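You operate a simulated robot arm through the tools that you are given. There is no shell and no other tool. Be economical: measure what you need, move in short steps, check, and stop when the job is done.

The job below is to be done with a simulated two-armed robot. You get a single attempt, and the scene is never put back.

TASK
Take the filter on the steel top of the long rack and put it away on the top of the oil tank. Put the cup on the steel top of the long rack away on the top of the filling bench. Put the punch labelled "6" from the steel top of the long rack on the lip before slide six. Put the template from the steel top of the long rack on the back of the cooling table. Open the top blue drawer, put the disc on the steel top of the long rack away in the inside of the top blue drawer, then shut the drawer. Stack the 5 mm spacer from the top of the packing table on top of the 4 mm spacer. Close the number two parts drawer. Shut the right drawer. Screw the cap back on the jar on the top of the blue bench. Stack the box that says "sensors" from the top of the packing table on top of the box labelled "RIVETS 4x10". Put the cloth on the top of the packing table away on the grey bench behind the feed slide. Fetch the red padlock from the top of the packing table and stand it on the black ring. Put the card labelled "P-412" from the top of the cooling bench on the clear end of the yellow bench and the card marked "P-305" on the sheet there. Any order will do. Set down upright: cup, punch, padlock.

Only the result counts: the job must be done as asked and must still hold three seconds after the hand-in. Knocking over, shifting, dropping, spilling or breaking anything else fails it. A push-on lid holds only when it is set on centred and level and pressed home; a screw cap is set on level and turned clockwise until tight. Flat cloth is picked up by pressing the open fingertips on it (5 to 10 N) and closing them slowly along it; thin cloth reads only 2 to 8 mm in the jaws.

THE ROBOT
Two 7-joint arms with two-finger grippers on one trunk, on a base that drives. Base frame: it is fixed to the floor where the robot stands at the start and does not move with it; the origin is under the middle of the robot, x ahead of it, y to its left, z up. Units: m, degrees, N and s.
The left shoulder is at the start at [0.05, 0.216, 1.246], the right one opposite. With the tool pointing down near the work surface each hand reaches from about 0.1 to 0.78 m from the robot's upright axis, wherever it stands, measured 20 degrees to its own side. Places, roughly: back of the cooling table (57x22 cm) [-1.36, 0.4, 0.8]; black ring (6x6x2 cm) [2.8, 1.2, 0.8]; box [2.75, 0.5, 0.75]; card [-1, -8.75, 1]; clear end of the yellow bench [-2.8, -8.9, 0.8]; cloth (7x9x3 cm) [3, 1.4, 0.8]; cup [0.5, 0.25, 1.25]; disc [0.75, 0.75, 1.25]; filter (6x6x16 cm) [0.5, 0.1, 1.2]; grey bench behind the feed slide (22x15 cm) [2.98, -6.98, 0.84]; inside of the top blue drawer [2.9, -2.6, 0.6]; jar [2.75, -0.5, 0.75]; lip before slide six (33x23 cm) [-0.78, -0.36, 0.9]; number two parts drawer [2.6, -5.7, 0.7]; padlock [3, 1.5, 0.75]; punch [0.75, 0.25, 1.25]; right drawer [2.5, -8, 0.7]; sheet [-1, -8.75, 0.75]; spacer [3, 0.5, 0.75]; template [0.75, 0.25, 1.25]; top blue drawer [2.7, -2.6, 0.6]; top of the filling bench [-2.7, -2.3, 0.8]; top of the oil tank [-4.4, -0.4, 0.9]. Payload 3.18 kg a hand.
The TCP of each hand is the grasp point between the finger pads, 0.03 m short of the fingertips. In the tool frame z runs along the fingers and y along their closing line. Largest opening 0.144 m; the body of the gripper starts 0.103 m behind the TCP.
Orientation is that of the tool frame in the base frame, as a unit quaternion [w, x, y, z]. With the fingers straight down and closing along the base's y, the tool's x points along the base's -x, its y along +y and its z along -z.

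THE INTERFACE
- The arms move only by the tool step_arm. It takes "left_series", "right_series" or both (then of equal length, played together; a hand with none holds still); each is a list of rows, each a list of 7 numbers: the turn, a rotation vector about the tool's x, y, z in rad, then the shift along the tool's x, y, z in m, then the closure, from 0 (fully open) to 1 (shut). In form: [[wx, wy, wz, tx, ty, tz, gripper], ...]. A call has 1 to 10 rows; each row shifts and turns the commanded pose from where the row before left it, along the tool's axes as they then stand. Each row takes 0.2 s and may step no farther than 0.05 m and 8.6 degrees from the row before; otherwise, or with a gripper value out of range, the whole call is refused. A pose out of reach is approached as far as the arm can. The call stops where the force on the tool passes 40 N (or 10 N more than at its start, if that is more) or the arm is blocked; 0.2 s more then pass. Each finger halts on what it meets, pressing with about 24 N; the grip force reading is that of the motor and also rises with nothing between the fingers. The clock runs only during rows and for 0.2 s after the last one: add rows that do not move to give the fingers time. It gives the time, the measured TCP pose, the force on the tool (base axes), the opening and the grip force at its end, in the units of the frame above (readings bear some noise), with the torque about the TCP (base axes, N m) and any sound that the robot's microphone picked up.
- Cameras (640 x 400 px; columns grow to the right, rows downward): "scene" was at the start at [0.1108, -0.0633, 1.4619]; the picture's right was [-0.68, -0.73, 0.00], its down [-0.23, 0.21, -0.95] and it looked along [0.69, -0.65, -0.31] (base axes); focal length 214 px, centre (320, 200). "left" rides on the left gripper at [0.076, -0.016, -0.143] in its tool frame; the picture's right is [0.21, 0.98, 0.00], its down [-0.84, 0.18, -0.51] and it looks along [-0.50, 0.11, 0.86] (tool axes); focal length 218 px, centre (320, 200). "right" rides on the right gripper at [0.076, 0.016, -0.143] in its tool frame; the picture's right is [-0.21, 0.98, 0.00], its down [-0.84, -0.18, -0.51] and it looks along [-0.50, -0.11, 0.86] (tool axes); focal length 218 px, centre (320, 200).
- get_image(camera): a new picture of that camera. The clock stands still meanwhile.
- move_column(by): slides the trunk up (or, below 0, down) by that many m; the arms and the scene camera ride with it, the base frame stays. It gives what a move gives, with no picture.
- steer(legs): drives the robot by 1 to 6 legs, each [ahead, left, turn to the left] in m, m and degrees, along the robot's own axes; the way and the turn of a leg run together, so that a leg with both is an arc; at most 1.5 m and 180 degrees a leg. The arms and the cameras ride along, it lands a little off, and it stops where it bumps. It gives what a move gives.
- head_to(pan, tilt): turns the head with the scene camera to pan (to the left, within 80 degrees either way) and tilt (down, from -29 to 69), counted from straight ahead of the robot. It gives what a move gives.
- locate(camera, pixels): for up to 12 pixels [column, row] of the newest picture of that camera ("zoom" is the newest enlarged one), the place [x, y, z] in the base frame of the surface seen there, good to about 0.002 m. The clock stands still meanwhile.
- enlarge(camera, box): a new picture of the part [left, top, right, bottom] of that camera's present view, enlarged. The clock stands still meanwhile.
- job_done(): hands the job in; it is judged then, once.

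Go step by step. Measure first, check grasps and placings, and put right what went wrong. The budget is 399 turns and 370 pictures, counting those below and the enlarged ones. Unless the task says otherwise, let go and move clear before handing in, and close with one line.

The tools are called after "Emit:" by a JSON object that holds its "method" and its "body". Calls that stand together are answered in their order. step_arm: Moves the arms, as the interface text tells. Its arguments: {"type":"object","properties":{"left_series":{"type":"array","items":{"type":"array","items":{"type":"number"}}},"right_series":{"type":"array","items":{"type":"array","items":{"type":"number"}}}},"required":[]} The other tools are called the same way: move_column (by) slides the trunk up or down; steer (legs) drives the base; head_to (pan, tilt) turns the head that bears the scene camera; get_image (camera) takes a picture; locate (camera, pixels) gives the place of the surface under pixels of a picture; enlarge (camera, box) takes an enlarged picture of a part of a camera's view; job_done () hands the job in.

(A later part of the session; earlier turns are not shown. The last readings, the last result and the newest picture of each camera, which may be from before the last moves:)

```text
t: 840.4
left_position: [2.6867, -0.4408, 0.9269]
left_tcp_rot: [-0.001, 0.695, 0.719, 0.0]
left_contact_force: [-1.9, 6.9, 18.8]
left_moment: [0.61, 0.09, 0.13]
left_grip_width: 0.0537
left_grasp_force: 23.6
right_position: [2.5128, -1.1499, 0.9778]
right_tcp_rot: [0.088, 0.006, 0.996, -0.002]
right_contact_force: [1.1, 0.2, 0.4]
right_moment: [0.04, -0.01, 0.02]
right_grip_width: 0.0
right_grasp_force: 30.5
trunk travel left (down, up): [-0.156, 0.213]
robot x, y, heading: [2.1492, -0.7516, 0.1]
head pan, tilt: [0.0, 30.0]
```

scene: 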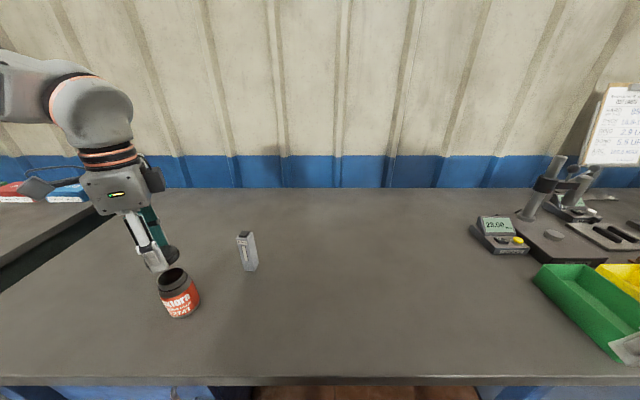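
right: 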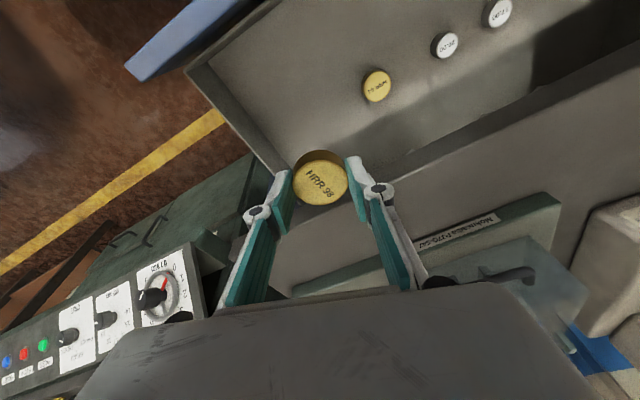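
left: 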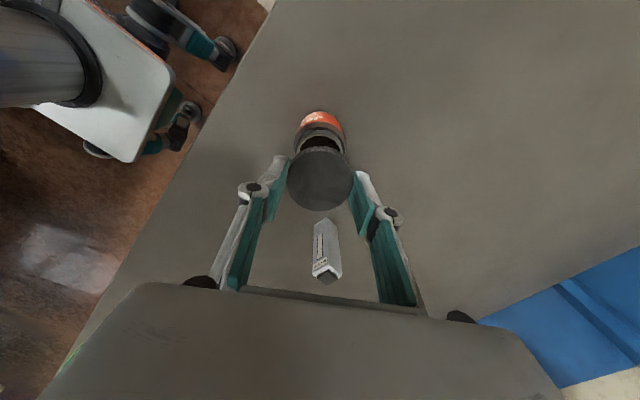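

The cap has gone down over the rim (z 0.927, 19 N). I continue turning clockwise, without extra pressing.

Emit:
{"method": "step_arm", "body": {"left_series": [[0, 0, 0.12, 0, 0, 0, 1], [0, 0, 0.12, 0, 0, 0, 1], [0, 0, 0.12, 0, 0, 0.0005, 1], [0, 0, 0.12, 0, 0, 0.0005, 1], [0, 0, 0.12, 0, 0, 0.0005, 1], [0, 0, 0.12, 0, 0, 0.0005, 1]]}}

Emit:
{"method": "enlarge", "body": {"camera": "scene", "box": [110, 220, 250, 330]}}

```text
t: 841.8
left_position: [2.6851, -0.4402, 0.9246]
left_tcp_rot: [0.0, 0.904, 0.427, -0.001]
left_contact_force: [0.7, -0.2, 0.2]
left_moment: [0.01, -0.05, 0.04]
left_grip_width: 0.0534
left_grasp_force: 23.8
right_position: [2.5138, -1.1488, 0.9772]
right_tcp_rot: [0.086, 0.006, 0.996, -0.002]
right_contact_force: [0.5, -0.3, -0.4]
right_moment: [-0.02, 0.01, -0.01]
right_grip_width: 0.0
right_grasp_force: 30.8
trunk travel left (down, up): [-0.156, 0.213]
robot x, y, heading: [2.1493, -0.7535, 0.1]
head pan, tilt: [0.0, 30.0]
```

```text
3.64 times, centred on (180, 275) of scene
```

zoom: 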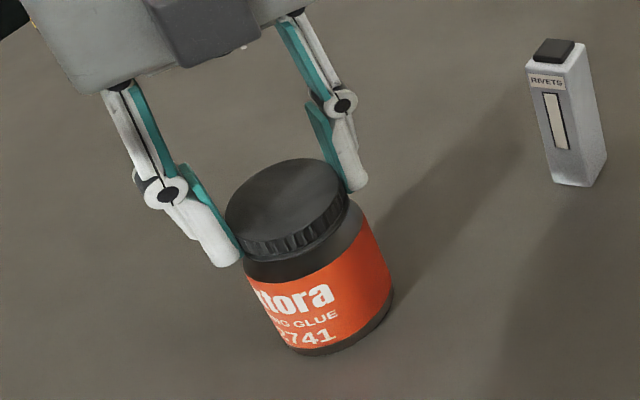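

The cap sits level; the label seems to have turned a little with it. I keep turning gently and watch the label.

Emit:
{"method": "step_arm", "body": {"left_series": [[0, 0, 0.12, 0, 0, 0, 1], [0, 0, 0.12, 0, 0, 0, 1], [0, 0, 0.12, 0, 0, 0, 1], [0, 0, 0.12, 0, 0, 0, 1], [0, 0, 0.12, 0, 0, 0, 1], [0, 0, 0.12, 0, 0, 0, 1]]}}

Emit:
{"method": "enlarge", "body": {"camera": "scene", "box": [110, 220, 250, 330]}}

```text
t: 843.2
left_position: [2.6869, -0.4398, 0.9239]
left_tcp_rot: [0.0, 0.997, 0.081, -0.002]
left_contact_force: [0.2, 0.2, -0.3]
left_moment: [0.03, -0.01, -0.03]
left_grip_width: 0.0535
left_grasp_force: 23.8
right_position: [2.5138, -1.1483, 0.9776]
right_tcp_rot: [0.086, 0.005, 0.996, -0.002]
right_contact_force: [-0.1, 0.4, 0.0]
right_moment: [-0.01, 0.0, -0.01]
right_grip_width: 0.0
right_grasp_force: 30.9
trunk travel left (down, up): [-0.156, 0.213]
robot x, y, heading: [2.1484, -0.7565, 0.1]
head pan, tilt: [0.0, 30.0]
```

```text
3.64 times, centred on (180, 275) of scene
```

zoom: 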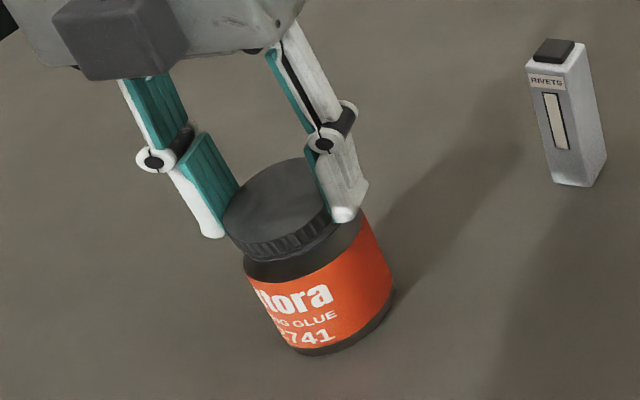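

The label stayed still, so the cap is threading. I continue.

Emit:
{"method": "step_arm", "body": {"left_series": [[0, 0, 0.12, 0, 0, 0, 1], [0, 0, 0.12, 0, 0, 0, 1], [0, 0, 0.12, 0, 0, 0, 1], [0, 0, 0.12, 0, 0, 0, 1], [0, 0, 0.12, 0, 0, 0, 1], [0, 0, 0.12, 0, 0, 0, 1]]}}

```text
t: 844.6
left_position: [2.6866, -0.44, 0.9246]
left_tcp_rot: [0.0, 0.961, -0.276, -0.001]
left_contact_force: [0.5, -0.1, 0.3]
left_moment: [0.0, 0.0, 0.0]
left_grip_width: 0.0534
left_grasp_force: 23.9
right_position: [2.5135, -1.1484, 0.9766]
right_tcp_rot: [0.086, 0.006, 0.996, -0.002]
right_contact_force: [1.0, 0.3, 0.3]
right_moment: [0.01, -0.01, -0.03]
right_grip_width: 0.0001
right_grasp_force: 30.6
trunk travel left (down, up): [-0.156, 0.213]
robot x, y, heading: [2.1463, -0.7497, 0.2]
head pan, tilt: [0.0, 30.0]
```

Emit:
{"method": "step_arm", "body": {"left_series": [[0, 0, 0.12, 0, 0, 0.001, 1], [0, 0, 0.12, 0, 0, 0.001, 1], [0, 0, 0.12, 0, 0, 0.001, 1], [0, 0, 0.12, 0, 0, 0.001, 1], [0, 0, 0.12, 0, 0, 0, 1], [0, 0, 0.12, 0, 0, 0, 1]]}}

Emit:
{"method": "enlarge", "body": {"camera": "scene", "box": [110, 220, 250, 330]}}

```text
t: 846.0
left_position: [2.6848, -0.4408, 0.9215]
left_tcp_rot: [-0.001, 0.802, -0.597, 0.0]
left_contact_force: [-1.9, 2.9, 18.4]
left_moment: [0.48, 0.14, 0.09]
left_grip_width: 0.0535
left_grasp_force: 24.0
right_position: [2.5122, -1.1487, 0.9778]
right_tcp_rot: [0.087, 0.006, 0.996, -0.002]
right_contact_force: [0.7, 0.4, 0.2]
right_moment: [0.03, -0.01, 0.03]
right_grip_width: 0.0
right_grasp_force: 31.1
trunk travel left (down, up): [-0.156, 0.213]
robot x, y, heading: [2.1493, -0.7533, 0.3]
head pan, tilt: [0.0, 30.0]
```

```text
3.64 times, centred on (180, 275) of scene
```

zoom: 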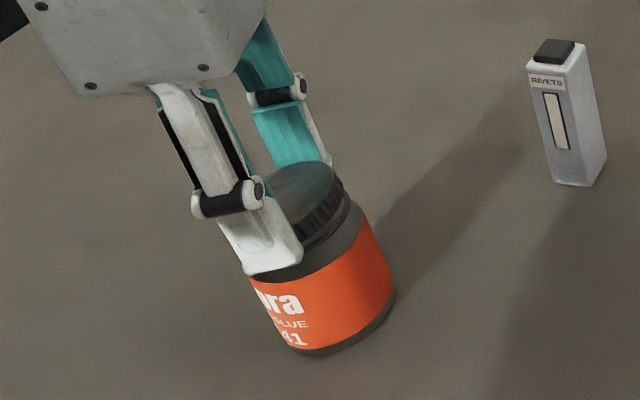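

Emit:
{"method": "step_arm", "body": {"left_series": [[0, 0, 0.12, 0, 0, -0.0005, 1], [0, 0, 0.12, 0, 0, 0, 1], [0, 0, 0.12, 0, 0, 0, 1], [0, 0, 0.12, 0, 0, 0, 1], [0, 0, 0.12, 0, 0, 0, 1], [0, 0, 0.12, 0, 0, 0, 1]]}}

Emit:
{"method": "enlarge", "body": {"camera": "scene", "box": [110, 220, 250, 330]}}

```text
t: 847.4
left_position: [2.6836, -0.4416, 0.922]
left_tcp_rot: [-0.001, -0.54, 0.842, 0.001]
left_contact_force: [-1.1, 2.8, 14.3]
left_moment: [0.41, -0.13, 0.06]
left_grip_width: 0.0533
left_grasp_force: 24.3
right_position: [2.5132, -1.1489, 0.9764]
right_tcp_rot: [0.087, 0.007, 0.996, -0.002]
right_contact_force: [-1.2, 0.2, 0.0]
right_moment: [0.0, 0.0, -0.02]
right_grip_width: 0.0
right_grasp_force: 30.7
trunk travel left (down, up): [-0.156, 0.213]
robot x, y, heading: [2.1479, -0.7537, 0.1]
head pan, tilt: [0.0, 30.0]
```

```text
3.64 times, centred on (180, 275) of scene
```

zoom: 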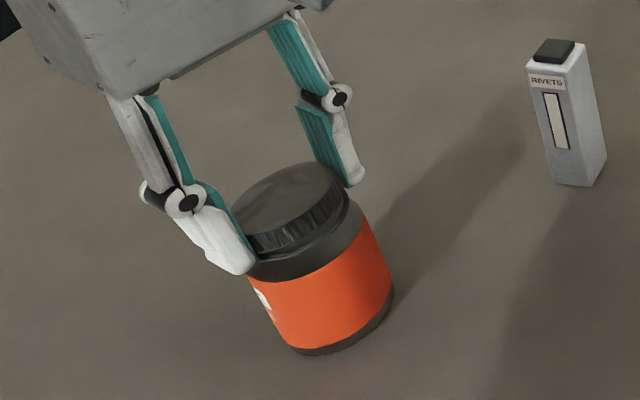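

Under pressure the jar turns with the cap. I test for tightness: relieve the press by 3 mm and turn on, watching whether the jar follows.

Emit:
{"method": "step_arm", "body": {"left_series": [[0, 0, 0, 0, 0, -0.0025, 1], [0, 0, 0, 0, 0, 0, 1]]}}

Emit:
{"method": "step_arm", "body": {"left_series": [[0, 0, 0.12, 0, 0, 0, 1], [0, 0, 0.12, 0, 0, 0, 1], [0, 0, 0.12, 0, 0, 0, 1], [0, 0, 0.12, 0, 0, 0, 1], [0, 0, 0, 0, 0, 0, 1]]}}

Emit:
{"method": "enlarge", "body": {"camera": "scene", "box": [110, 220, 250, 330]}}

```text
t: 848.0
left_position: [2.6852, -0.4408, 0.9224]
left_tcp_rot: [-0.002, -0.541, 0.841, 0.002]
left_contact_force: [0.1, -0.5, 1.2]
left_moment: [0.01, -0.05, 0.0]
left_grip_width: 0.0536
left_grasp_force: 23.9
right_position: [2.5135, -1.1483, 0.9765]
right_tcp_rot: [0.086, 0.006, 0.996, -0.002]
right_contact_force: [0.1, 0.2, -0.1]
right_moment: [0.02, 0.01, -0.01]
right_grip_width: 0.0
right_grasp_force: 30.9
trunk travel left (down, up): [-0.156, 0.213]
robot x, y, heading: [2.1479, -0.7582, 0.0]
head pan, tilt: [0.0, 30.0]
```

```text
t: 849.2
left_position: [2.6845, -0.4413, 0.9225]
left_tcp_rot: [-0.001, -0.325, 0.946, 0.001]
left_contact_force: [-0.1, 0.3, 0.7]
left_moment: [0.02, -0.02, -0.03]
left_grip_width: 0.0532
left_grasp_force: 24.0
right_position: [2.513, -1.1489, 0.9775]
right_tcp_rot: [0.086, 0.006, 0.996, -0.002]
right_contact_force: [0.3, -0.1, -0.4]
right_moment: [-0.02, -0.01, -0.04]
right_grip_width: 0.0
right_grasp_force: 30.5
trunk travel left (down, up): [-0.156, 0.213]
robot x, y, heading: [2.1506, -0.7557, 0.1]
head pan, tilt: [0.0, 30.0]
```

```text
3.64 times, centred on (180, 275) of scene
```

zoom: 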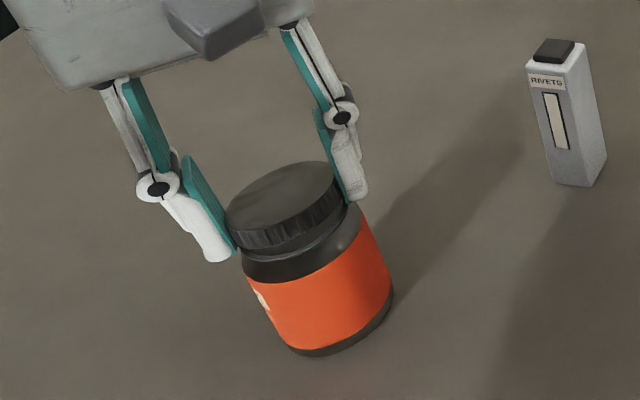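

The jar stays while the cap turns: not tight yet. I keep turning with only light contact.

Emit:
{"method": "step_arm", "body": {"left_series": [[0, 0, 0.13, 0, 0, 0.0005, 1], [0, 0, 0.13, 0, 0, 0, 1], [0, 0, 0.13, 0, 0, 0, 1], [0, 0, 0.13, 0, 0, 0, 1], [0, 0, 0.13, 0, 0, 0, 1], [0, 0, 0.13, 0, 0, 0, 1], [0, 0, 0.13, 0, 0, 0, 1], [0, 0, 0.13, 0, 0, 0, 1]]}}

Emit:
{"method": "enlarge", "body": {"camera": "scene", "box": [110, 220, 250, 330]}}

```text
t: 851.0
left_position: [2.6849, -0.4405, 0.9216]
left_tcp_rot: [-0.001, 0.124, 0.992, 0.001]
left_contact_force: [-0.1, 0.7, 0.2]
left_moment: [-0.01, 0.03, 0.01]
left_grip_width: 0.0535
left_grasp_force: 24.1
left hand out of reach, approached as far as the arm can: row 8
right_position: [2.5131, -1.1492, 0.9769]
right_tcp_rot: [0.087, 0.007, 0.996, -0.003]
right_contact_force: [0.5, 0.6, -0.3]
right_moment: [0.02, 0.0, 0.04]
right_grip_width: 0.0
right_grasp_force: 30.7
trunk travel left (down, up): [-0.156, 0.213]
robot x, y, heading: [2.1495, -0.753, 0.2]
head pan, tilt: [0.0, 30.0]
```

```text
3.64 times, centred on (180, 275) of scene
```

zoom: 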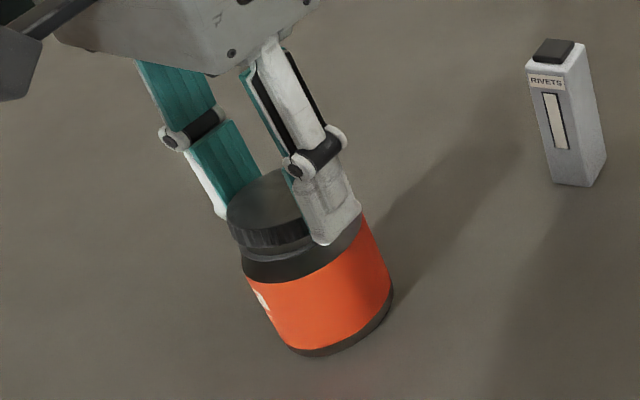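

The cap is sinking slowly: it threads. The wrist reached its end (ψ≈374°). I open, wind the wrist back, and regrip.

Emit:
{"method": "step_arm", "body": {"left_series": [[0, 0, 0, 0, 0, 0, 0.7], [0, 0, 0, 0, 0, 0, 0.45], [0, 0, 0, 0, 0, 0, 0.45], [0, 0, -0.148, 0, 0, 0, 0.45], [0, 0, -0.148, 0, 0, 0, 0.45], [0, 0, -0.148, 0, 0, 0, 0.45], [0, 0, -0.148, 0, 0, 0, 0.45], [0, 0, -0.148, 0, 0, 0, 0.45], [0, 0, -0.148, 0, 0, 0, 0.45], [0, 0, -0.148, 0, 0, 0, 0.45]]}}

Emit:
{"method": "step_arm", "body": {"left_series": [[0, 0, -0.148, 0, 0, 0, 0.45], [0, 0, -0.148, 0, 0, 0, 0.45], [0, 0, -0.148, 0, 0, 0, 0.45], [0, 0, -0.148, 0, 0, 0, 0.45], [0, 0, -0.148, 0, 0, 0, 0.45], [0, 0, -0.148, 0, 0, 0, 0.45], [0, 0, -0.148, 0, 0, 0, 0.45], [0, 0, -0.148, 0, 0, 0, 0.45], [0, 0, -0.148, 0, 0, 0, 0.45], [0, 0, -0.148, 0, 0, 0, 0.45]]}}

Emit:
{"method": "step_arm", "body": {"left_series": [[0, 0, -0.148, 0, 0, 0, 0.45], [0, 0, -0.148, 0, 0, 0, 0.45], [0, 0, -0.148, 0, 0, 0, 0.45], [0, 0, -0.148, 0, 0, 0, 0.45], [0, 0, -0.148, 0, 0, 0, 0.45], [0, 0, -0.148, 0, 0, 0, 0.45], [0, 0, -0.148, 0, 0, 0, 0.45], [0, 0, -0.148, 0, 0, 0, 0.45], [0, 0, -0.148, 0, 0, 0, 0.45], [0, 0, -0.148, 0, 0, 0, 0.45]]}}

Emit:
{"method": "step_arm", "body": {"left_series": [[0, 0, -0.148, 0, 0, 0, 0.45], [0, 0, -0.148, 0, 0, 0, 0.45], [0, 0, -0.148, 0, 0, 0, 0.45], [0, 0, -0.148, 0, 0, 0, 0.45], [0, 0, -0.148, 0, 0, 0, 0.45], [0, 0, -0.148, 0, 0, 0, 0.45], [0, 0, -0.148, 0, 0, 0, 0.45], [0, 0, -0.148, 0, 0, 0, 0.45], [0, 0, -0.148, 0, 0, 0, 0.45], [0, 0, -0.148, 0, 0, 0, 0.45]]}}

Emit:
{"method": "enlarge", "body": {"camera": "scene", "box": [110, 220, 250, 330]}}

```text
t: 853.2
left_position: [2.6855, -0.4411, 0.9228]
left_tcp_rot: [-0.002, -0.384, 0.923, 0.0]
left_contact_force: [-0.2, 0.4, 0.4]
left_moment: [0.01, 0.04, 0.0]
left_grip_width: 0.079
left_grasp_force: 0.0
right_position: [2.5136, -1.1495, 0.9765]
right_tcp_rot: [0.087, 0.006, 0.996, -0.002]
right_contact_force: [0.0, 0.9, -0.1]
right_moment: [0.03, 0.02, 0.03]
right_grip_width: 0.0001
right_grasp_force: 31.1
trunk travel left (down, up): [-0.156, 0.213]
robot x, y, heading: [2.1502, -0.753, -0.2]
head pan, tilt: [0.0, 30.0]
```

```text
t: 855.4
left_position: [2.6858, -0.4409, 0.9227]
left_tcp_rot: [-0.001, 0.907, -0.422, -0.001]
left_contact_force: [0.7, -0.7, 0.3]
left_moment: [-0.02, 0.02, 0.0]
left_grip_width: 0.0791
left_grasp_force: 0.1
right_position: [2.5131, -1.1489, 0.9764]
right_tcp_rot: [0.087, 0.006, 0.996, -0.001]
right_contact_force: [0.7, 0.1, -0.2]
right_moment: [0.02, -0.01, -0.03]
right_grip_width: 0.0001
right_grasp_force: 30.7
trunk travel left (down, up): [-0.156, 0.213]
robot x, y, heading: [2.1511, -0.7526, 0.1]
head pan, tilt: [0.0, 30.0]
```

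```text
t: 857.6
left_position: [2.6838, -0.4407, 0.9222]
left_tcp_rot: [-0.001, 0.954, 0.301, -0.001]
left_contact_force: [-0.3, 0.3, -0.1]
left_moment: [0.0, -0.02, 0.02]
left_grip_width: 0.0795
left_grasp_force: 0.1
right_position: [2.5138, -1.1485, 0.9776]
right_tcp_rot: [0.087, 0.006, 0.996, -0.002]
right_contact_force: [0.2, 0.5, 0.1]
right_moment: [0.01, -0.01, 0.04]
right_grip_width: 0.0002
right_grasp_force: 30.7
trunk travel left (down, up): [-0.156, 0.213]
robot x, y, heading: [2.1472, -0.754, -0.1]
head pan, tilt: [0.0, 30.0]
```

```text
t: 859.8
left_position: [2.6865, -0.4409, 0.9225]
left_tcp_rot: [-0.001, 0.502, 0.865, 0.0]
left_contact_force: [-0.3, -0.2, -0.1]
left_moment: [0.02, 0.0, -0.02]
left_grip_width: 0.0794
left_grasp_force: 0.1
right_position: [2.5147, -1.1495, 0.9769]
right_tcp_rot: [0.087, 0.007, 0.996, -0.003]
right_contact_force: [-0.1, 0.0, -0.2]
right_moment: [-0.02, 0.02, 0.01]
right_grip_width: 0.0001
right_grasp_force: 31.0
trunk travel left (down, up): [-0.156, 0.213]
robot x, y, heading: [2.152, -0.7513, 0.0]
head pan, tilt: [0.0, 30.0]
```

```text
3.64 times, centred on (180, 275) of scene
```

zoom: 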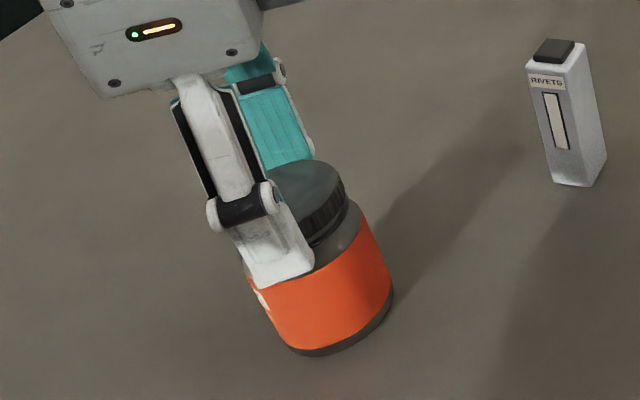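

Wound back to ψ≈60°. I grip again and turn on, following the cap down lightly.

Emit:
{"method": "step_arm", "body": {"left_series": [[0, 0, 0, 0, 0, 0, 0.7], [0, 0, 0, 0, 0, 0, 1], [0, 0, 0, 0, 0, 0, 1], [0, 0, 0.14, 0, 0, 0.0003, 1], [0, 0, 0.14, 0, 0, 0.0003, 1], [0, 0, 0.14, 0, 0, 0.0003, 1], [0, 0, 0.14, 0, 0, 0.0003, 1], [0, 0, 0.14, 0, 0, 0.0003, 1], [0, 0, 0.14, 0, 0, 0.0003, 1], [0, 0, 0.14, 0, 0, 0.0003, 1]]}}

Emit:
{"method": "step_arm", "body": {"left_series": [[0, 0, 0.14, 0, 0, 0.0003, 1], [0, 0, 0.14, 0, 0, 0.0003, 1], [0, 0, 0.14, 0, 0, 0.0003, 1], [0, 0, 0.14, 0, 0, 0.0003, 1], [0, 0, 0.14, 0, 0, 0.0003, 1], [0, 0, 0.14, 0, 0, 0.0003, 1], [0, 0, 0.14, 0, 0, 0.0003, 1], [0, 0, 0.14, 0, 0, 0.0003, 1], [0, 0, 0.14, 0, 0, 0.0003, 1], [0, 0, 0.14, 0, 0, 0.0003, 1]]}}

Emit:
{"method": "enlarge", "body": {"camera": "scene", "box": [110, 220, 250, 330]}}

```text
t: 862.0
left_position: [2.6848, -0.4416, 0.9219]
left_tcp_rot: [0.0, 0.851, 0.525, -0.001]
left_contact_force: [-5.5, -1.0, 9.5]
left_moment: [-0.02, 0.43, 0.0]
left_grip_width: 0.0538
left_grasp_force: 23.7
right_position: [2.5126, -1.1497, 0.9764]
right_tcp_rot: [0.088, 0.006, 0.996, -0.002]
right_contact_force: [0.1, -1.1, -0.2]
right_moment: [-0.01, -0.02, 0.03]
right_grip_width: 0.0
right_grasp_force: 30.8
trunk travel left (down, up): [-0.156, 0.213]
robot x, y, heading: [2.1469, -0.754, -0.2]
head pan, tilt: [0.0, 30.0]
```

```text
t: 864.2
left_position: [2.6855, -0.4423, 0.9197]
left_tcp_rot: [-0.001, 0.989, -0.147, 0.0]
left_contact_force: [0.6, 1.3, 24.6]
left_moment: [-0.02, -0.02, 0.0]
left_grip_width: 0.0533
left_grasp_force: 23.9
right_position: [2.5129, -1.1497, 0.978]
right_tcp_rot: [0.088, 0.007, 0.996, -0.003]
right_contact_force: [0.3, -0.2, 0.4]
right_moment: [-0.04, 0.01, -0.02]
right_grip_width: 0.0
right_grasp_force: 30.6
trunk travel left (down, up): [-0.156, 0.213]
robot x, y, heading: [2.1467, -0.753, 0.2]
head pan, tilt: [0.0, 30.0]
```

```text
3.64 times, centred on (180, 275) of scene
```

zoom: 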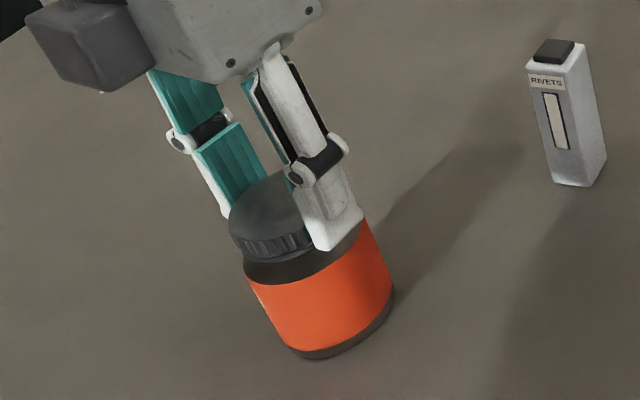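

Pressing 25 N again. I relieve 2 mm and turn without pressing, to see if the jar follows.

Emit:
{"method": "step_arm", "body": {"left_series": [[0, 0, 0, 0, 0, -0.002, 1], [0, 0, 0, 0, 0, -0.001, 1], [0, 0, 0.14, 0, 0, 0, 1], [0, 0, 0.14, 0, 0, 0, 1], [0, 0, 0.14, 0, 0, 0, 1], [0, 0, 0.14, 0, 0, 0, 1], [0, 0, 0.14, 0, 0, 0, 1]]}}

Emit:
{"method": "enlarge", "body": {"camera": "scene", "box": [110, 220, 250, 330]}}

```text
t: 865.8
left_position: [2.6843, -0.4409, 0.9197]
left_tcp_rot: [0.002, 0.879, -0.477, -0.002]
left_contact_force: [0.1, 0.6, -1.8]
left_moment: [0.09, 0.02, 0.0]
left_grip_width: 0.053
left_grasp_force: 24.1
right_position: [2.5146, -1.1481, 0.9761]
right_tcp_rot: [0.087, 0.006, 0.996, -0.003]
right_contact_force: [0.0, 0.6, 0.1]
right_moment: [-0.04, -0.01, 0.01]
right_grip_width: 0.0
right_grasp_force: 30.6
trunk travel left (down, up): [-0.156, 0.213]
robot x, y, heading: [2.1464, -0.7584, 0.1]
head pan, tilt: [0.0, 30.0]
```

```text
3.64 times, centred on (180, 275) of scene
```

zoom: 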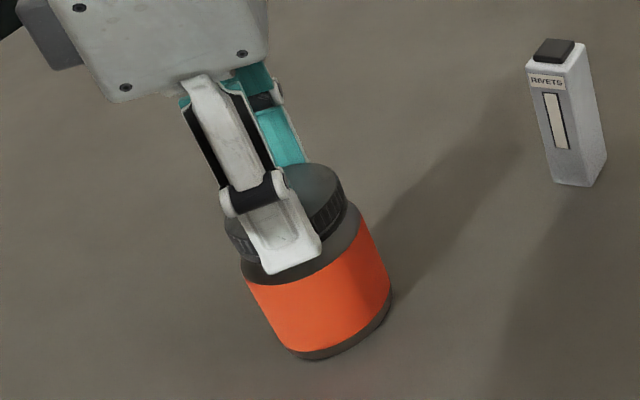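

I turn on with moderate pressing up to the wrist's end.

Emit:
{"method": "step_arm", "body": {"left_series": [[0, 0, 0.14, 0, 0, 0.002, 1], [0, 0, 0.14, 0, 0, 0.001, 1], [0, 0, 0.14, 0, 0, 0.0005, 1], [0, 0, 0.14, 0, 0, 0, 1], [0, 0, 0.14, 0, 0, 0.0005, 1], [0, 0, 0.14, 0, 0, 0, 1], [0, 0, 0.14, 0, 0, 0.0005, 1], [0, 0, 0.14, 0, 0, 0, 1], [0, 0, 0.14, 0, 0, 0, 1]]}}

Emit:
{"method": "step_arm", "body": {"left_series": [[0, 0, 0.14, 0, 0, 0, 1], [0, 0, 0.14, 0, 0, 0, 1], [0, 0, 0.14, 0, 0, 0, 1], [0, 0, 0.1, 0, 0, 0, 1], [0, 0, 0, 0, 0, 0, 1]]}}

Emit:
{"method": "enlarge", "body": {"camera": "scene", "box": [130, 240, 226, 325]}}

```text
t: 867.8
left_position: [2.6852, -0.4412, 0.9185]
left_tcp_rot: [0.0, -0.428, 0.904, 0.001]
left_contact_force: [-0.5, 4.3, 21.5]
left_moment: [0.13, 0.07, 0.01]
left_grip_width: 0.0532
left_grasp_force: 24.2
right_position: [2.5114, -1.1496, 0.9771]
right_tcp_rot: [0.087, 0.006, 0.996, -0.002]
right_contact_force: [-0.4, -0.3, -0.6]
right_moment: [0.01, 0.02, -0.01]
right_grip_width: 0.0
right_grasp_force: 31.0
trunk travel left (down, up): [-0.156, 0.213]
robot x, y, heading: [2.1493, -0.7556, 0.2]
head pan, tilt: [0.0, 30.0]
```

```text
t: 869.0
left_position: [2.6861, -0.4406, 0.917]
left_tcp_rot: [0.0, -0.182, 0.983, 0.0]
left_contact_force: [0.2, 3.8, 21.3]
left_moment: [0.12, -0.04, -0.02]
left_grip_width: 0.0531
left_grasp_force: 24.2
right_position: [2.5123, -1.1495, 0.9764]
right_tcp_rot: [0.086, 0.006, 0.996, -0.002]
right_contact_force: [-0.1, 0.1, 0.2]
right_moment: [0.0, 0.02, -0.01]
right_grip_width: 0.0003
right_grasp_force: 30.4
trunk travel left (down, up): [-0.156, 0.213]
robot x, y, heading: [2.1505, -0.7545, 0.0]
head pan, tilt: [0.0, 30.0]
```

```text
4.71 times, centred on (178, 282) of scene
```

zoom: 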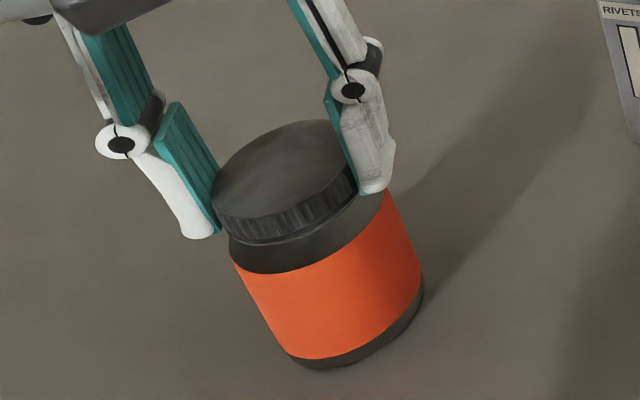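

The cap keeps sinking (0.917). I use the last of the range, then wind back and continue.

Emit:
{"method": "step_arm", "body": {"left_series": [[0, 0, 0.14, 0, 0, 0, 1], [0, 0, 0.14, 0, 0, 0, 1], [0, 0, 0.14, 0, 0, 0, 1], [0, 0, 0.1, 0, 0, 0, 1], [0, 0, 0, 0, 0, 0, 0.7], [0, 0, 0, 0, 0, 0, 0.45], [0, 0, 0, 0, 0, 0, 0.45], [0, 0, -0.148, 0, 0, 0, 0.45], [0, 0, -0.148, 0, 0, 0, 0.45], [0, 0, -0.148, 0, 0, 0, 0.45]]}}

Emit:
{"method": "step_arm", "body": {"left_series": [[0, 0, -0.148, 0, 0, 0, 0.45], [0, 0, -0.148, 0, 0, 0, 0.45], [0, 0, -0.148, 0, 0, 0, 0.45], [0, 0, -0.148, 0, 0, 0, 0.45], [0, 0, -0.148, 0, 0, 0, 0.45], [0, 0, -0.148, 0, 0, 0, 0.45], [0, 0, -0.148, 0, 0, 0, 0.45], [0, 0, -0.148, 0, 0, 0, 0.45], [0, 0, -0.148, 0, 0, 0, 0.45], [0, 0, -0.148, 0, 0, 0, 0.45]]}}

Emit:
{"method": "step_arm", "body": {"left_series": [[0, 0, -0.148, 0, 0, 0, 0.45], [0, 0, -0.148, 0, 0, 0, 0.45], [0, 0, -0.148, 0, 0, 0, 0.45], [0, 0, -0.148, 0, 0, 0, 0.45], [0, 0, -0.148, 0, 0, 0, 0.45], [0, 0, -0.148, 0, 0, 0, 0.45], [0, 0, -0.148, 0, 0, 0, 0.45], [0, 0, -0.148, 0, 0, 0, 0.45], [0, 0, -0.148, 0, 0, 0, 0.45], [0, 0, -0.148, 0, 0, 0, 0.45]]}}

Emit:
{"method": "step_arm", "body": {"left_series": [[0, 0, -0.148, 0, 0, 0, 0.45], [0, 0, -0.148, 0, 0, 0, 0.45], [0, 0, -0.148, 0, 0, 0, 0.45], [0, 0, -0.148, 0, 0, 0, 0.45], [0, 0, -0.148, 0, 0, 0, 0.45], [0, 0, -0.148, 0, 0, 0, 0.45], [0, 0, -0.148, 0, 0, 0, 0.45], [0, 0, -0.148, 0, 0, 0, 0.45], [0, 0, -0.148, 0, 0, 0, 0.45], [0, 0, -0.148, 0, 0, 0, 0.45]]}}

Emit:
{"method": "enlarge", "body": {"camera": "scene", "box": [130, 240, 226, 325]}}

```text
t: 871.2
left_position: [2.6844, -0.442, 0.9166]
left_tcp_rot: [-0.001, -0.148, 0.989, 0.001]
left_contact_force: [0.3, 0.0, 1.2]
left_moment: [0.01, 0.02, 0.02]
left_grip_width: 0.0791
left_grasp_force: 0.0
right_position: [2.5138, -1.1488, 0.9767]
right_tcp_rot: [0.087, 0.006, 0.996, -0.002]
right_contact_force: [-0.9, -0.4, -0.6]
right_moment: [-0.02, 0.02, 0.0]
right_grip_width: 0.0
right_grasp_force: 30.5
trunk travel left (down, up): [-0.156, 0.213]
robot x, y, heading: [2.1479, -0.7547, 0.1]
head pan, tilt: [0.0, 30.0]
```

```text
t: 873.4
left_position: [2.6872, -0.4402, 0.9148]
left_tcp_rot: [0.0, 0.777, -0.63, -0.001]
left_contact_force: [0.2, -0.3, 0.0]
left_moment: [0.01, 0.01, -0.02]
left_grip_width: 0.0797
left_grasp_force: 0.0
right_position: [2.5139, -1.1492, 0.977]
right_tcp_rot: [0.087, 0.007, 0.996, -0.002]
right_contact_force: [0.0, -0.6, 0.1]
right_moment: [0.01, 0.02, 0.01]
right_grip_width: 0.0
right_grasp_force: 30.6
trunk travel left (down, up): [-0.156, 0.213]
robot x, y, heading: [2.1503, -0.754, 0.1]
head pan, tilt: [0.0, 30.0]
```

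```text
t: 875.6
left_position: [2.6856, -0.4404, 0.9167]
left_tcp_rot: [0.0, 0.998, 0.058, -0.001]
left_contact_force: [0.1, -0.5, -0.1]
left_moment: [0.01, 0.02, 0.0]
left_grip_width: 0.0793
left_grasp_force: 0.0
right_position: [2.5127, -1.1476, 0.9761]
right_tcp_rot: [0.087, 0.006, 0.996, -0.002]
right_contact_force: [0.5, 0.6, 0.8]
right_moment: [-0.03, -0.02, 0.01]
right_grip_width: 0.0
right_grasp_force: 30.5
trunk travel left (down, up): [-0.156, 0.213]
robot x, y, heading: [2.149, -0.7535, 0.3]
head pan, tilt: [0.0, 30.0]
```

```text
t: 877.8
left_position: [2.6856, -0.4407, 0.9163]
left_tcp_rot: [-0.001, 0.698, 0.716, -0.001]
left_contact_force: [1.2, -0.3, -0.1]
left_moment: [0.01, 0.0, 0.03]
left_grip_width: 0.0791
left_grasp_force: 0.1
right_position: [2.5136, -1.149, 0.9775]
right_tcp_rot: [0.087, 0.007, 0.996, -0.002]
right_contact_force: [0.4, 0.6, 0.2]
right_moment: [-0.03, 0.01, -0.01]
right_grip_width: 0.0
right_grasp_force: 30.7
trunk travel left (down, up): [-0.156, 0.213]
robot x, y, heading: [2.1488, -0.7529, -0.1]
head pan, tilt: [0.0, 30.0]
```

```text
4.71 times, centred on (178, 282) of scene
```

zoom: 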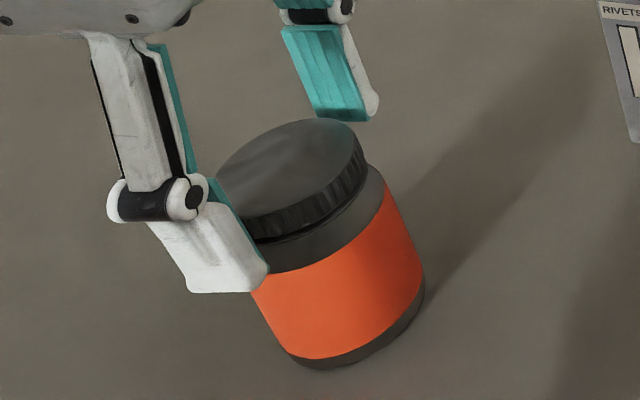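

I grip and continue turning with slight press.

Emit:
{"method": "step_arm", "body": {"left_series": [[0, 0, 0, 0, 0, 0, 0.7], [0, 0, 0, 0, 0, 0, 1], [0, 0, 0, 0, 0, 0, 1], [0, 0, 0.14, 0, 0, 0.0003, 1], [0, 0, 0.14, 0, 0, 0.0003, 1], [0, 0, 0.14, 0, 0, 0.0003, 1], [0, 0, 0.14, 0, 0, 0.0003, 1], [0, 0, 0.14, 0, 0, 0.0003, 1], [0, 0, 0.14, 0, 0, 0.0003, 1], [0, 0, 0.14, 0, 0, 0.0003, 1]]}}

Emit:
{"method": "step_arm", "body": {"left_series": [[0, 0, 0.14, 0, 0, 0.0003, 1], [0, 0, 0.14, 0, 0, 0.0003, 1], [0, 0, 0.14, 0, 0, 0.0003, 1], [0, 0, 0.14, 0, 0, 0.0003, 1], [0, 0, 0.14, 0, 0, 0.0003, 1], [0, 0, 0.14, 0, 0, 0.0003, 1], [0, 0, 0.14, 0, 0, 0.0003, 1], [0, 0, 0.14, 0, 0, 0.0003, 1], [0, 0, 0.14, 0, 0, 0.0003, 1], [0, 0, 0.14, 0, 0, 0.0003, 1]]}}

Emit:
{"method": "enlarge", "body": {"camera": "scene", "box": [130, 240, 226, 325]}}

```text
t: 880.0
left_position: [2.6858, -0.4409, 0.9156]
left_tcp_rot: [0.0, 0.954, 0.3, 0.001]
left_contact_force: [-0.1, -1.9, 15.1]
left_moment: [-0.08, 0.0, 0.23]
left_grip_width: 0.0531
left_grasp_force: 24.1
right_position: [2.5128, -1.1491, 0.9772]
right_tcp_rot: [0.087, 0.006, 0.996, -0.002]
right_contact_force: [-0.5, -0.2, -0.5]
right_moment: [-0.01, -0.02, -0.02]
right_grip_width: 0.0002
right_grasp_force: 31.2
trunk travel left (down, up): [-0.156, 0.213]
robot x, y, heading: [2.1497, -0.7534, 0.0]
head pan, tilt: [0.0, 30.0]
```

```text
t: 882.2
left_position: [2.6856, -0.4397, 0.9109]
left_tcp_rot: [0.0, 0.923, -0.385, -0.001]
left_contact_force: [-0.2, -1.2, 16.2]
left_moment: [0.0, 0.05, 0.18]
left_grip_width: 0.0533
left_grasp_force: 24.1
right_position: [2.5132, -1.1491, 0.9767]
right_tcp_rot: [0.087, 0.006, 0.996, -0.002]
right_contact_force: [-0.2, 0.2, -0.1]
right_moment: [0.01, -0.01, -0.01]
right_grip_width: 0.0
right_grasp_force: 30.8
trunk travel left (down, up): [-0.156, 0.213]
robot x, y, heading: [2.1489, -0.7575, 0.3]
head pan, tilt: [0.0, 30.0]
```

```text
4.71 times, centred on (178, 282) of scene
```

zoom: 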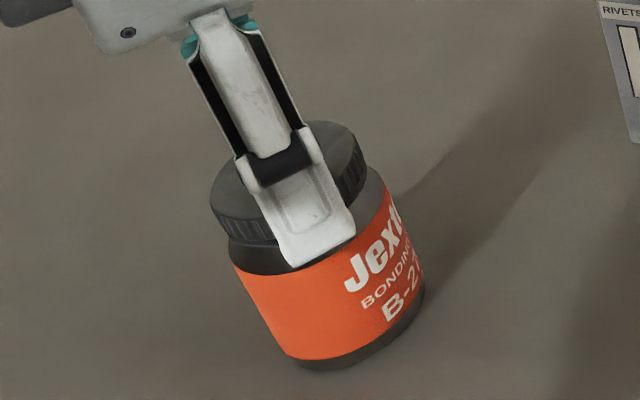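

Torque about z has risen to ~0.2 N·m and the jar now follows: it seems tight. I relieve the press and turn a little to confirm.

Emit:
{"method": "step_arm", "body": {"left_series": [[0, 0, 0, 0, 0, -0.003, 1], [0, 0, 0, 0, 0, 0, 1], [0, 0, 0.14, 0, 0, 0, 1], [0, 0, 0.14, 0, 0, 0, 1], [0, 0, 0.14, 0, 0, 0, 1], [0, 0, 0.14, 0, 0, 0, 1]]}}

Emit:
{"method": "enlarge", "body": {"camera": "scene", "box": [130, 240, 226, 325]}}

```text
t: 883.6
left_position: [2.6848, -0.4399, 0.9126]
left_tcp_rot: [0.001, 0.781, -0.625, -0.002]
left_contact_force: [0.8, -0.7, -3.9]
left_moment: [0.0, 0.02, -0.02]
left_grip_width: 0.053
left_grasp_force: 24.3
right_position: [2.5137, -1.1481, 0.9768]
right_tcp_rot: [0.086, 0.007, 0.996, -0.002]
right_contact_force: [1.3, -0.4, 0.6]
right_moment: [0.0, 0.0, -0.02]
right_grip_width: 0.0002
right_grasp_force: 30.1
trunk travel left (down, up): [-0.156, 0.213]
robot x, y, heading: [2.1468, -0.755, -0.0]
head pan, tilt: [0.0, 30.0]
```

```text
4.71 times, centred on (178, 282) of scene
```

zoom: 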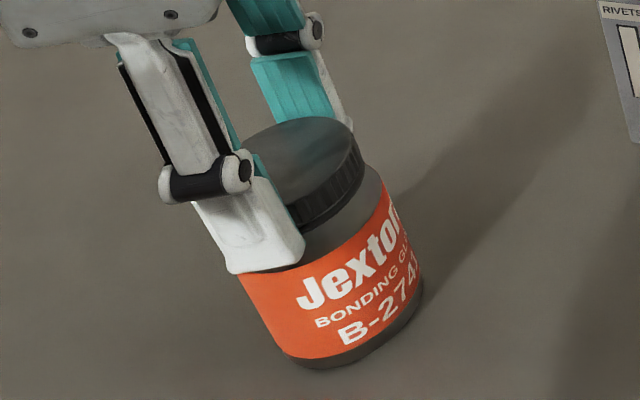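

The jar follows with no pressing: the cap is tight. I set it down, give a last firm turn with pressure, and release.

Emit:
{"method": "step_arm", "body": {"left_series": [[0, 0, 0, 0, 0, 0.002, 1], [0, 0, 0, 0, 0, 0.002, 1], [0, 0, 0.12, 0, 0, 0.0015, 1], [0, 0, 0.12, 0, 0, 0, 1], [0, 0, 0.12, 0, 0, 0, 1], [0, 0, 0, 0, 0, 0, 1]]}}

Emit:
{"method": "step_arm", "body": {"left_series": [[0, 0, 0, 0, 0, -0.002, 1], [0, 0, 0, 0, 0, 0, 0.8], [0, 0, 0, 0, 0, 0, 0.5], [0, 0, 0, 0, 0, 0, 0.4], [0, 0, 0, 0, 0, -0.03, 0.4], [0, 0, 0, 0, 0, -0.04, 0.4], [0, 0, 0, 0, 0, -0.04, 0.4], [0, 0, 0, 0, 0, -0.04, 0.4]]}}

Emit:
{"method": "enlarge", "body": {"camera": "scene", "box": [110, 220, 250, 330]}}

```text
t: 885.0
left_position: [2.6855, -0.4401, 0.911]
left_tcp_rot: [0.002, -0.657, 0.754, 0.0]
left_contact_force: [0.1, -0.5, 30.5]
left_moment: [-0.05, 0.15, 0.05]
left_grip_width: 0.0536
left_grasp_force: 24.2
right_position: [2.5128, -1.15, 0.9773]
right_tcp_rot: [0.088, 0.006, 0.996, -0.002]
right_contact_force: [0.5, -0.2, -0.7]
right_moment: [-0.04, 0.01, 0.0]
right_grip_width: 0.0001
right_grasp_force: 30.5
trunk travel left (down, up): [-0.156, 0.213]
robot x, y, heading: [2.1499, -0.7549, 0.1]
head pan, tilt: [0.0, 30.0]
```

```text
t: 886.8
left_position: [2.6843, -0.4417, 1.0621]
left_tcp_rot: [0.0, -0.657, 0.754, 0.0]
left_contact_force: [-1.0, 0.5, 0.2]
left_moment: [0.0, 0.0, 0.03]
left_grip_width: 0.0866
left_grasp_force: 0.0
right_position: [2.5136, -1.1487, 0.9776]
right_tcp_rot: [0.088, 0.006, 0.996, -0.002]
right_contact_force: [0.2, -0.5, -0.4]
right_moment: [-0.02, -0.01, -0.01]
right_grip_width: 0.0003
right_grasp_force: 30.3
trunk travel left (down, up): [-0.156, 0.213]
robot x, y, heading: [2.1463, -0.754, 0.0]
head pan, tilt: [0.0, 30.0]
```

```text
3.64 times, centred on (180, 275) of scene
```

zoom: 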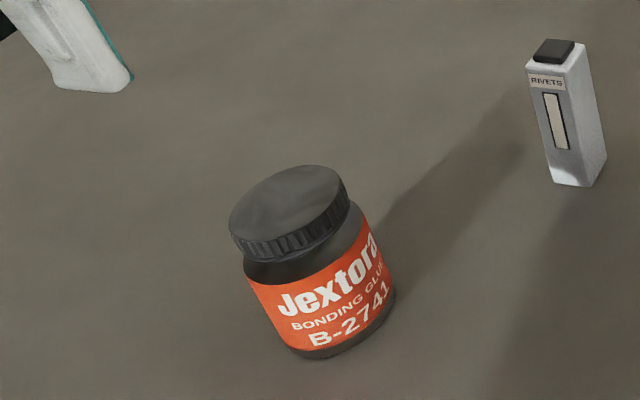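

The cap is on. I wind the left wrist back while backing off, then go to the packing table and look.

Emit:
{"method": "steer", "body": {"legs": [[-0.55, 0, 0], [0, 1.35, 0]]}}

Emit:
{"method": "step_arm", "body": {"left_series": [[0, 0, -0.148, 0, 0, 0, 0.4], [0, 0, -0.148, 0, 0, 0, 0.4], [0, 0, -0.148, 0, 0, 0, 0.4], [0, 0, -0.148, 0, 0, 0, 0.4], [0, 0, -0.148, 0, 0, 0, 0.4], [0, 0, -0.148, 0, 0, 0, 0.4], [0, 0, -0.148, 0, 0, 0, 0.4], [0, 0, -0.148, 0, 0, 0, 0.4], [0, 0, -0.148, 0, 0, 0, 0.4], [0, 0, -0.148, 0, 0, 0, 0.4]]}}

Emit:
{"method": "step_arm", "body": {"left_series": [[0, 0, -0.148, 0, 0, 0, 0.4], [0, 0, -0.148, 0, 0, 0, 0.4], [0, 0, -0.148, 0, 0, 0, 0.4], [0, 0, -0.148, 0, 0, 0, 0.4], [0, 0, -0.148, 0, 0, 0, 0.4], [0, 0, -0.148, 0, 0, 0, 0.4], [0, 0, -0.148, 0, 0, 0, 0.4], [0, 0, -0.148, 0, 0, 0, 0.4], [0, 0, -0.148, 0, 0, 0, 0.4], [0, 0, -0.148, 0, 0, 0, 0.4]]}}

Emit:
{"method": "head_to", "body": {"pan": 0, "tilt": 30}}

Emit:
{"method": "get_image", "body": {"camera": "scene"}}

```text
t: 901.7
left_position: [2.1259, 0.9176, 1.0609]
left_tcp_rot: [0.0, -0.66, 0.751, 0.0]
left_contact_force: [0.2, -0.2, -0.5]
left_moment: [0.02, -0.01, 0.02]
left_grip_width: 0.0863
left_grasp_force: 0.0
right_position: [1.9588, 0.2101, 0.9778]
right_tcp_rot: [0.087, 0.003, 0.996, -0.002]
right_contact_force: [0.3, 0.2, 0.3]
right_moment: [0.01, 0.01, -0.01]
right_grip_width: 0.0
right_grasp_force: 30.2
trunk travel left (down, up): [-0.156, 0.213]
robot x, y, heading: [1.5931, 0.6025, 0.6]
head pan, tilt: [0.0, 30.0]
```

```text
t: 903.9
left_position: [2.126, 0.919, 1.061]
left_tcp_rot: [0.0, 0.994, -0.107, 0.0]
left_contact_force: [-0.3, 1.2, 0.3]
left_moment: [0.02, 0.01, -0.01]
left_grip_width: 0.0866
left_grasp_force: 0.1
right_position: [1.9594, 0.2101, 0.9777]
right_tcp_rot: [0.086, 0.003, 0.996, -0.002]
right_contact_force: [-0.4, 0.0, -0.4]
right_moment: [0.0, 0.03, 0.01]
right_grip_width: 0.0
right_grasp_force: 30.8
trunk travel left (down, up): [-0.156, 0.213]
robot x, y, heading: [1.5924, 0.6002, 0.7]
head pan, tilt: [0.0, 30.0]
```

```text
t: 906.1
left_position: [2.1253, 0.9183, 1.06]
left_tcp_rot: [0.0, 0.807, 0.591, -0.001]
left_contact_force: [0.3, 0.8, 0.4]
left_moment: [0.01, 0.01, 0.02]
left_grip_width: 0.0866
left_grasp_force: 0.0
right_position: [1.9611, 0.2086, 0.9764]
right_tcp_rot: [0.087, 0.003, 0.996, -0.002]
right_contact_force: [-0.5, -0.5, 0.7]
right_moment: [-0.02, 0.01, 0.03]
right_grip_width: 0.0
right_grasp_force: 31.0
trunk travel left (down, up): [-0.156, 0.213]
robot x, y, heading: [1.5889, 0.6022, 0.7]
head pan, tilt: [0.0, 30.0]
```

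```text
t: 906.7
left_position: [2.1236, 0.9171, 1.0601]
left_tcp_rot: [0.0, 0.808, 0.589, 0.0]
left_contact_force: [0.0, -0.1, 0.0]
left_moment: [0.01, 0.0, 0.0]
left_grip_width: 0.0867
left_grasp_force: 0.1
right_position: [1.9592, 0.2096, 0.9761]
right_tcp_rot: [0.087, 0.003, 0.996, -0.002]
right_contact_force: [0.5, -0.7, 1.4]
right_moment: [0.03, -0.01, 0.01]
right_grip_width: 0.0001
right_grasp_force: 31.0
trunk travel left (down, up): [-0.156, 0.213]
robot x, y, heading: [1.5959, 0.6045, 0.5]
head pan, tilt: [0.0, 30.0]
```

```text
158 pictures are left
```

scene: 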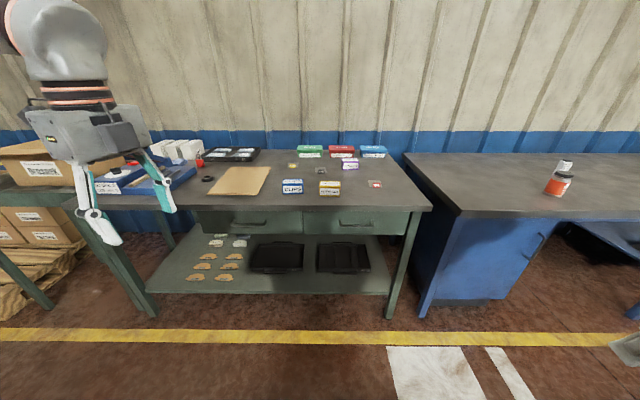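

Emit:
{"method": "enlarge", "body": {"camera": "scene", "box": [280, 135, 400, 205]}}

Emit:
{"method": "enlarge", "body": {"camera": "scene", "box": [110, 125, 280, 215]}}

```text
5.33 times, centred on (340, 170) of scene
```

zoom: 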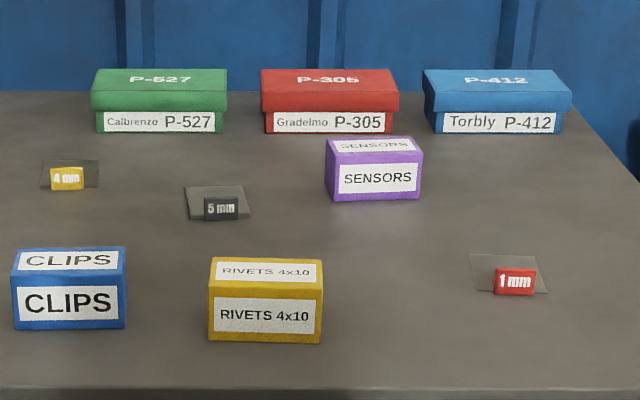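

```text
3.76 times, centred on (195, 170) of scene
```

zoom: 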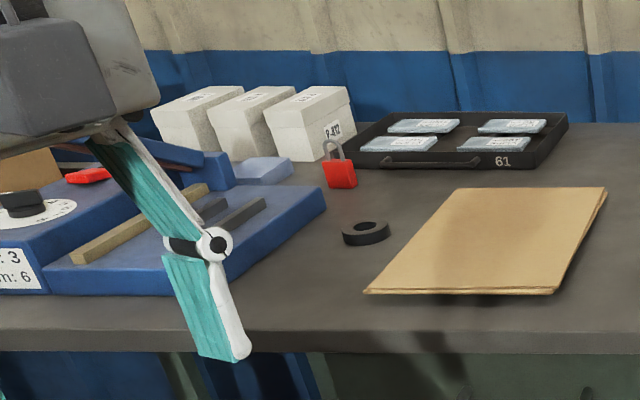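

Emit:
{"method": "locate", "body": {"camera": "zoom", "pixels": [[340, 172], [340, 185], [333, 148], [366, 228], [366, 240], [262, 168], [245, 160], [290, 165], [240, 180], [285, 180], [350, 230], [385, 230]]}}

Emit:
{"method": "enlarge", "body": {"camera": "scene", "box": [280, 135, 400, 205]}}

Emit:
{"method": "locate", "body": {"camera": "zoom", "pixels": [[375, 178], [375, 145], [330, 150], [420, 155], [265, 315], [265, 270], [215, 275], [318, 275], [225, 200], [220, 210], [200, 190], [68, 178]]}}

```text
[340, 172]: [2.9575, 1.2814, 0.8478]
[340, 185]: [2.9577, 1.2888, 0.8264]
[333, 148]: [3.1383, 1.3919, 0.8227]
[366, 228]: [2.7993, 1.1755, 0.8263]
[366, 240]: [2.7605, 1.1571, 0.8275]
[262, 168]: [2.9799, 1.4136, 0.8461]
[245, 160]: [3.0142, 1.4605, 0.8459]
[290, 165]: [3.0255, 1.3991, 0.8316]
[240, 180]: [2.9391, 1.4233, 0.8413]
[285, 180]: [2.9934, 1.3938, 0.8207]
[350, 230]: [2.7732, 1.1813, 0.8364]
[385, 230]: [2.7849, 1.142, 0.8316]
```

```text
5.33 times, centred on (340, 170) of scene
```

zoom: 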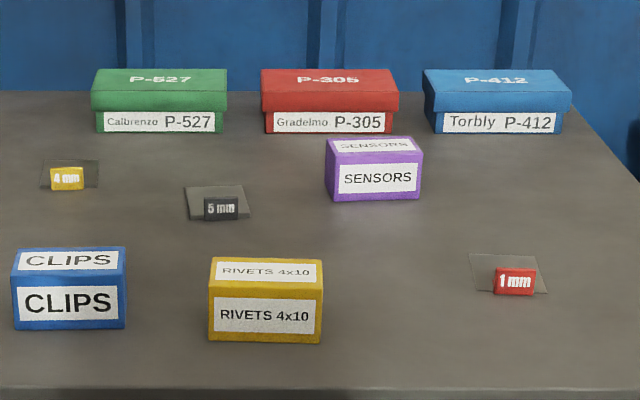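

```text
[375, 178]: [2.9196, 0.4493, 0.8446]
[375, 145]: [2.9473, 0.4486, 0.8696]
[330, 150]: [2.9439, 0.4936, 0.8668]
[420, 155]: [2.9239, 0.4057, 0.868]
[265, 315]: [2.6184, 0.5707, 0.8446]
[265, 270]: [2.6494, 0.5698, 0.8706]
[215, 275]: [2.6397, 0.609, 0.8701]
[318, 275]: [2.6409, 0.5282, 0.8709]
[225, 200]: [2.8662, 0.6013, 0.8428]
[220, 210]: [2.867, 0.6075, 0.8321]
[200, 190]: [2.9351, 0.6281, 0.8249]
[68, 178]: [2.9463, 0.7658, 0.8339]
```

Emit:
{"method": "locate", "body": {"camera": "zoom", "pixels": [[265, 260], [265, 287], [212, 283], [321, 283], [214, 260], [318, 262], [375, 139], [375, 156], [327, 156], [421, 151], [329, 140], [415, 137]]}}

Emit:
{"method": "locate", "body": {"camera": "scene", "pixels": [[320, 206], [300, 210], [400, 208], [300, 205], [240, 203]]}}

```text
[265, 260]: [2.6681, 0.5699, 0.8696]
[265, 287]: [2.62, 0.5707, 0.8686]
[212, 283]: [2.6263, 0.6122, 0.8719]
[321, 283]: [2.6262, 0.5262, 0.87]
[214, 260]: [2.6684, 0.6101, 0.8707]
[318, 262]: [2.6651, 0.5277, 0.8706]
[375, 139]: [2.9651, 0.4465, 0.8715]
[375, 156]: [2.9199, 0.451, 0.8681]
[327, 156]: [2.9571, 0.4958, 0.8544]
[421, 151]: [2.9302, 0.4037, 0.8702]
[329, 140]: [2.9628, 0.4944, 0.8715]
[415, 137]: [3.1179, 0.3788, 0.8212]
```

```text
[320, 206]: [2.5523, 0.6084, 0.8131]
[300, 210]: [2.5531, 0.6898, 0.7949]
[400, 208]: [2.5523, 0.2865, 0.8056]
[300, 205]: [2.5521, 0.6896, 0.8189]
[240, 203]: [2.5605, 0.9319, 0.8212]
```

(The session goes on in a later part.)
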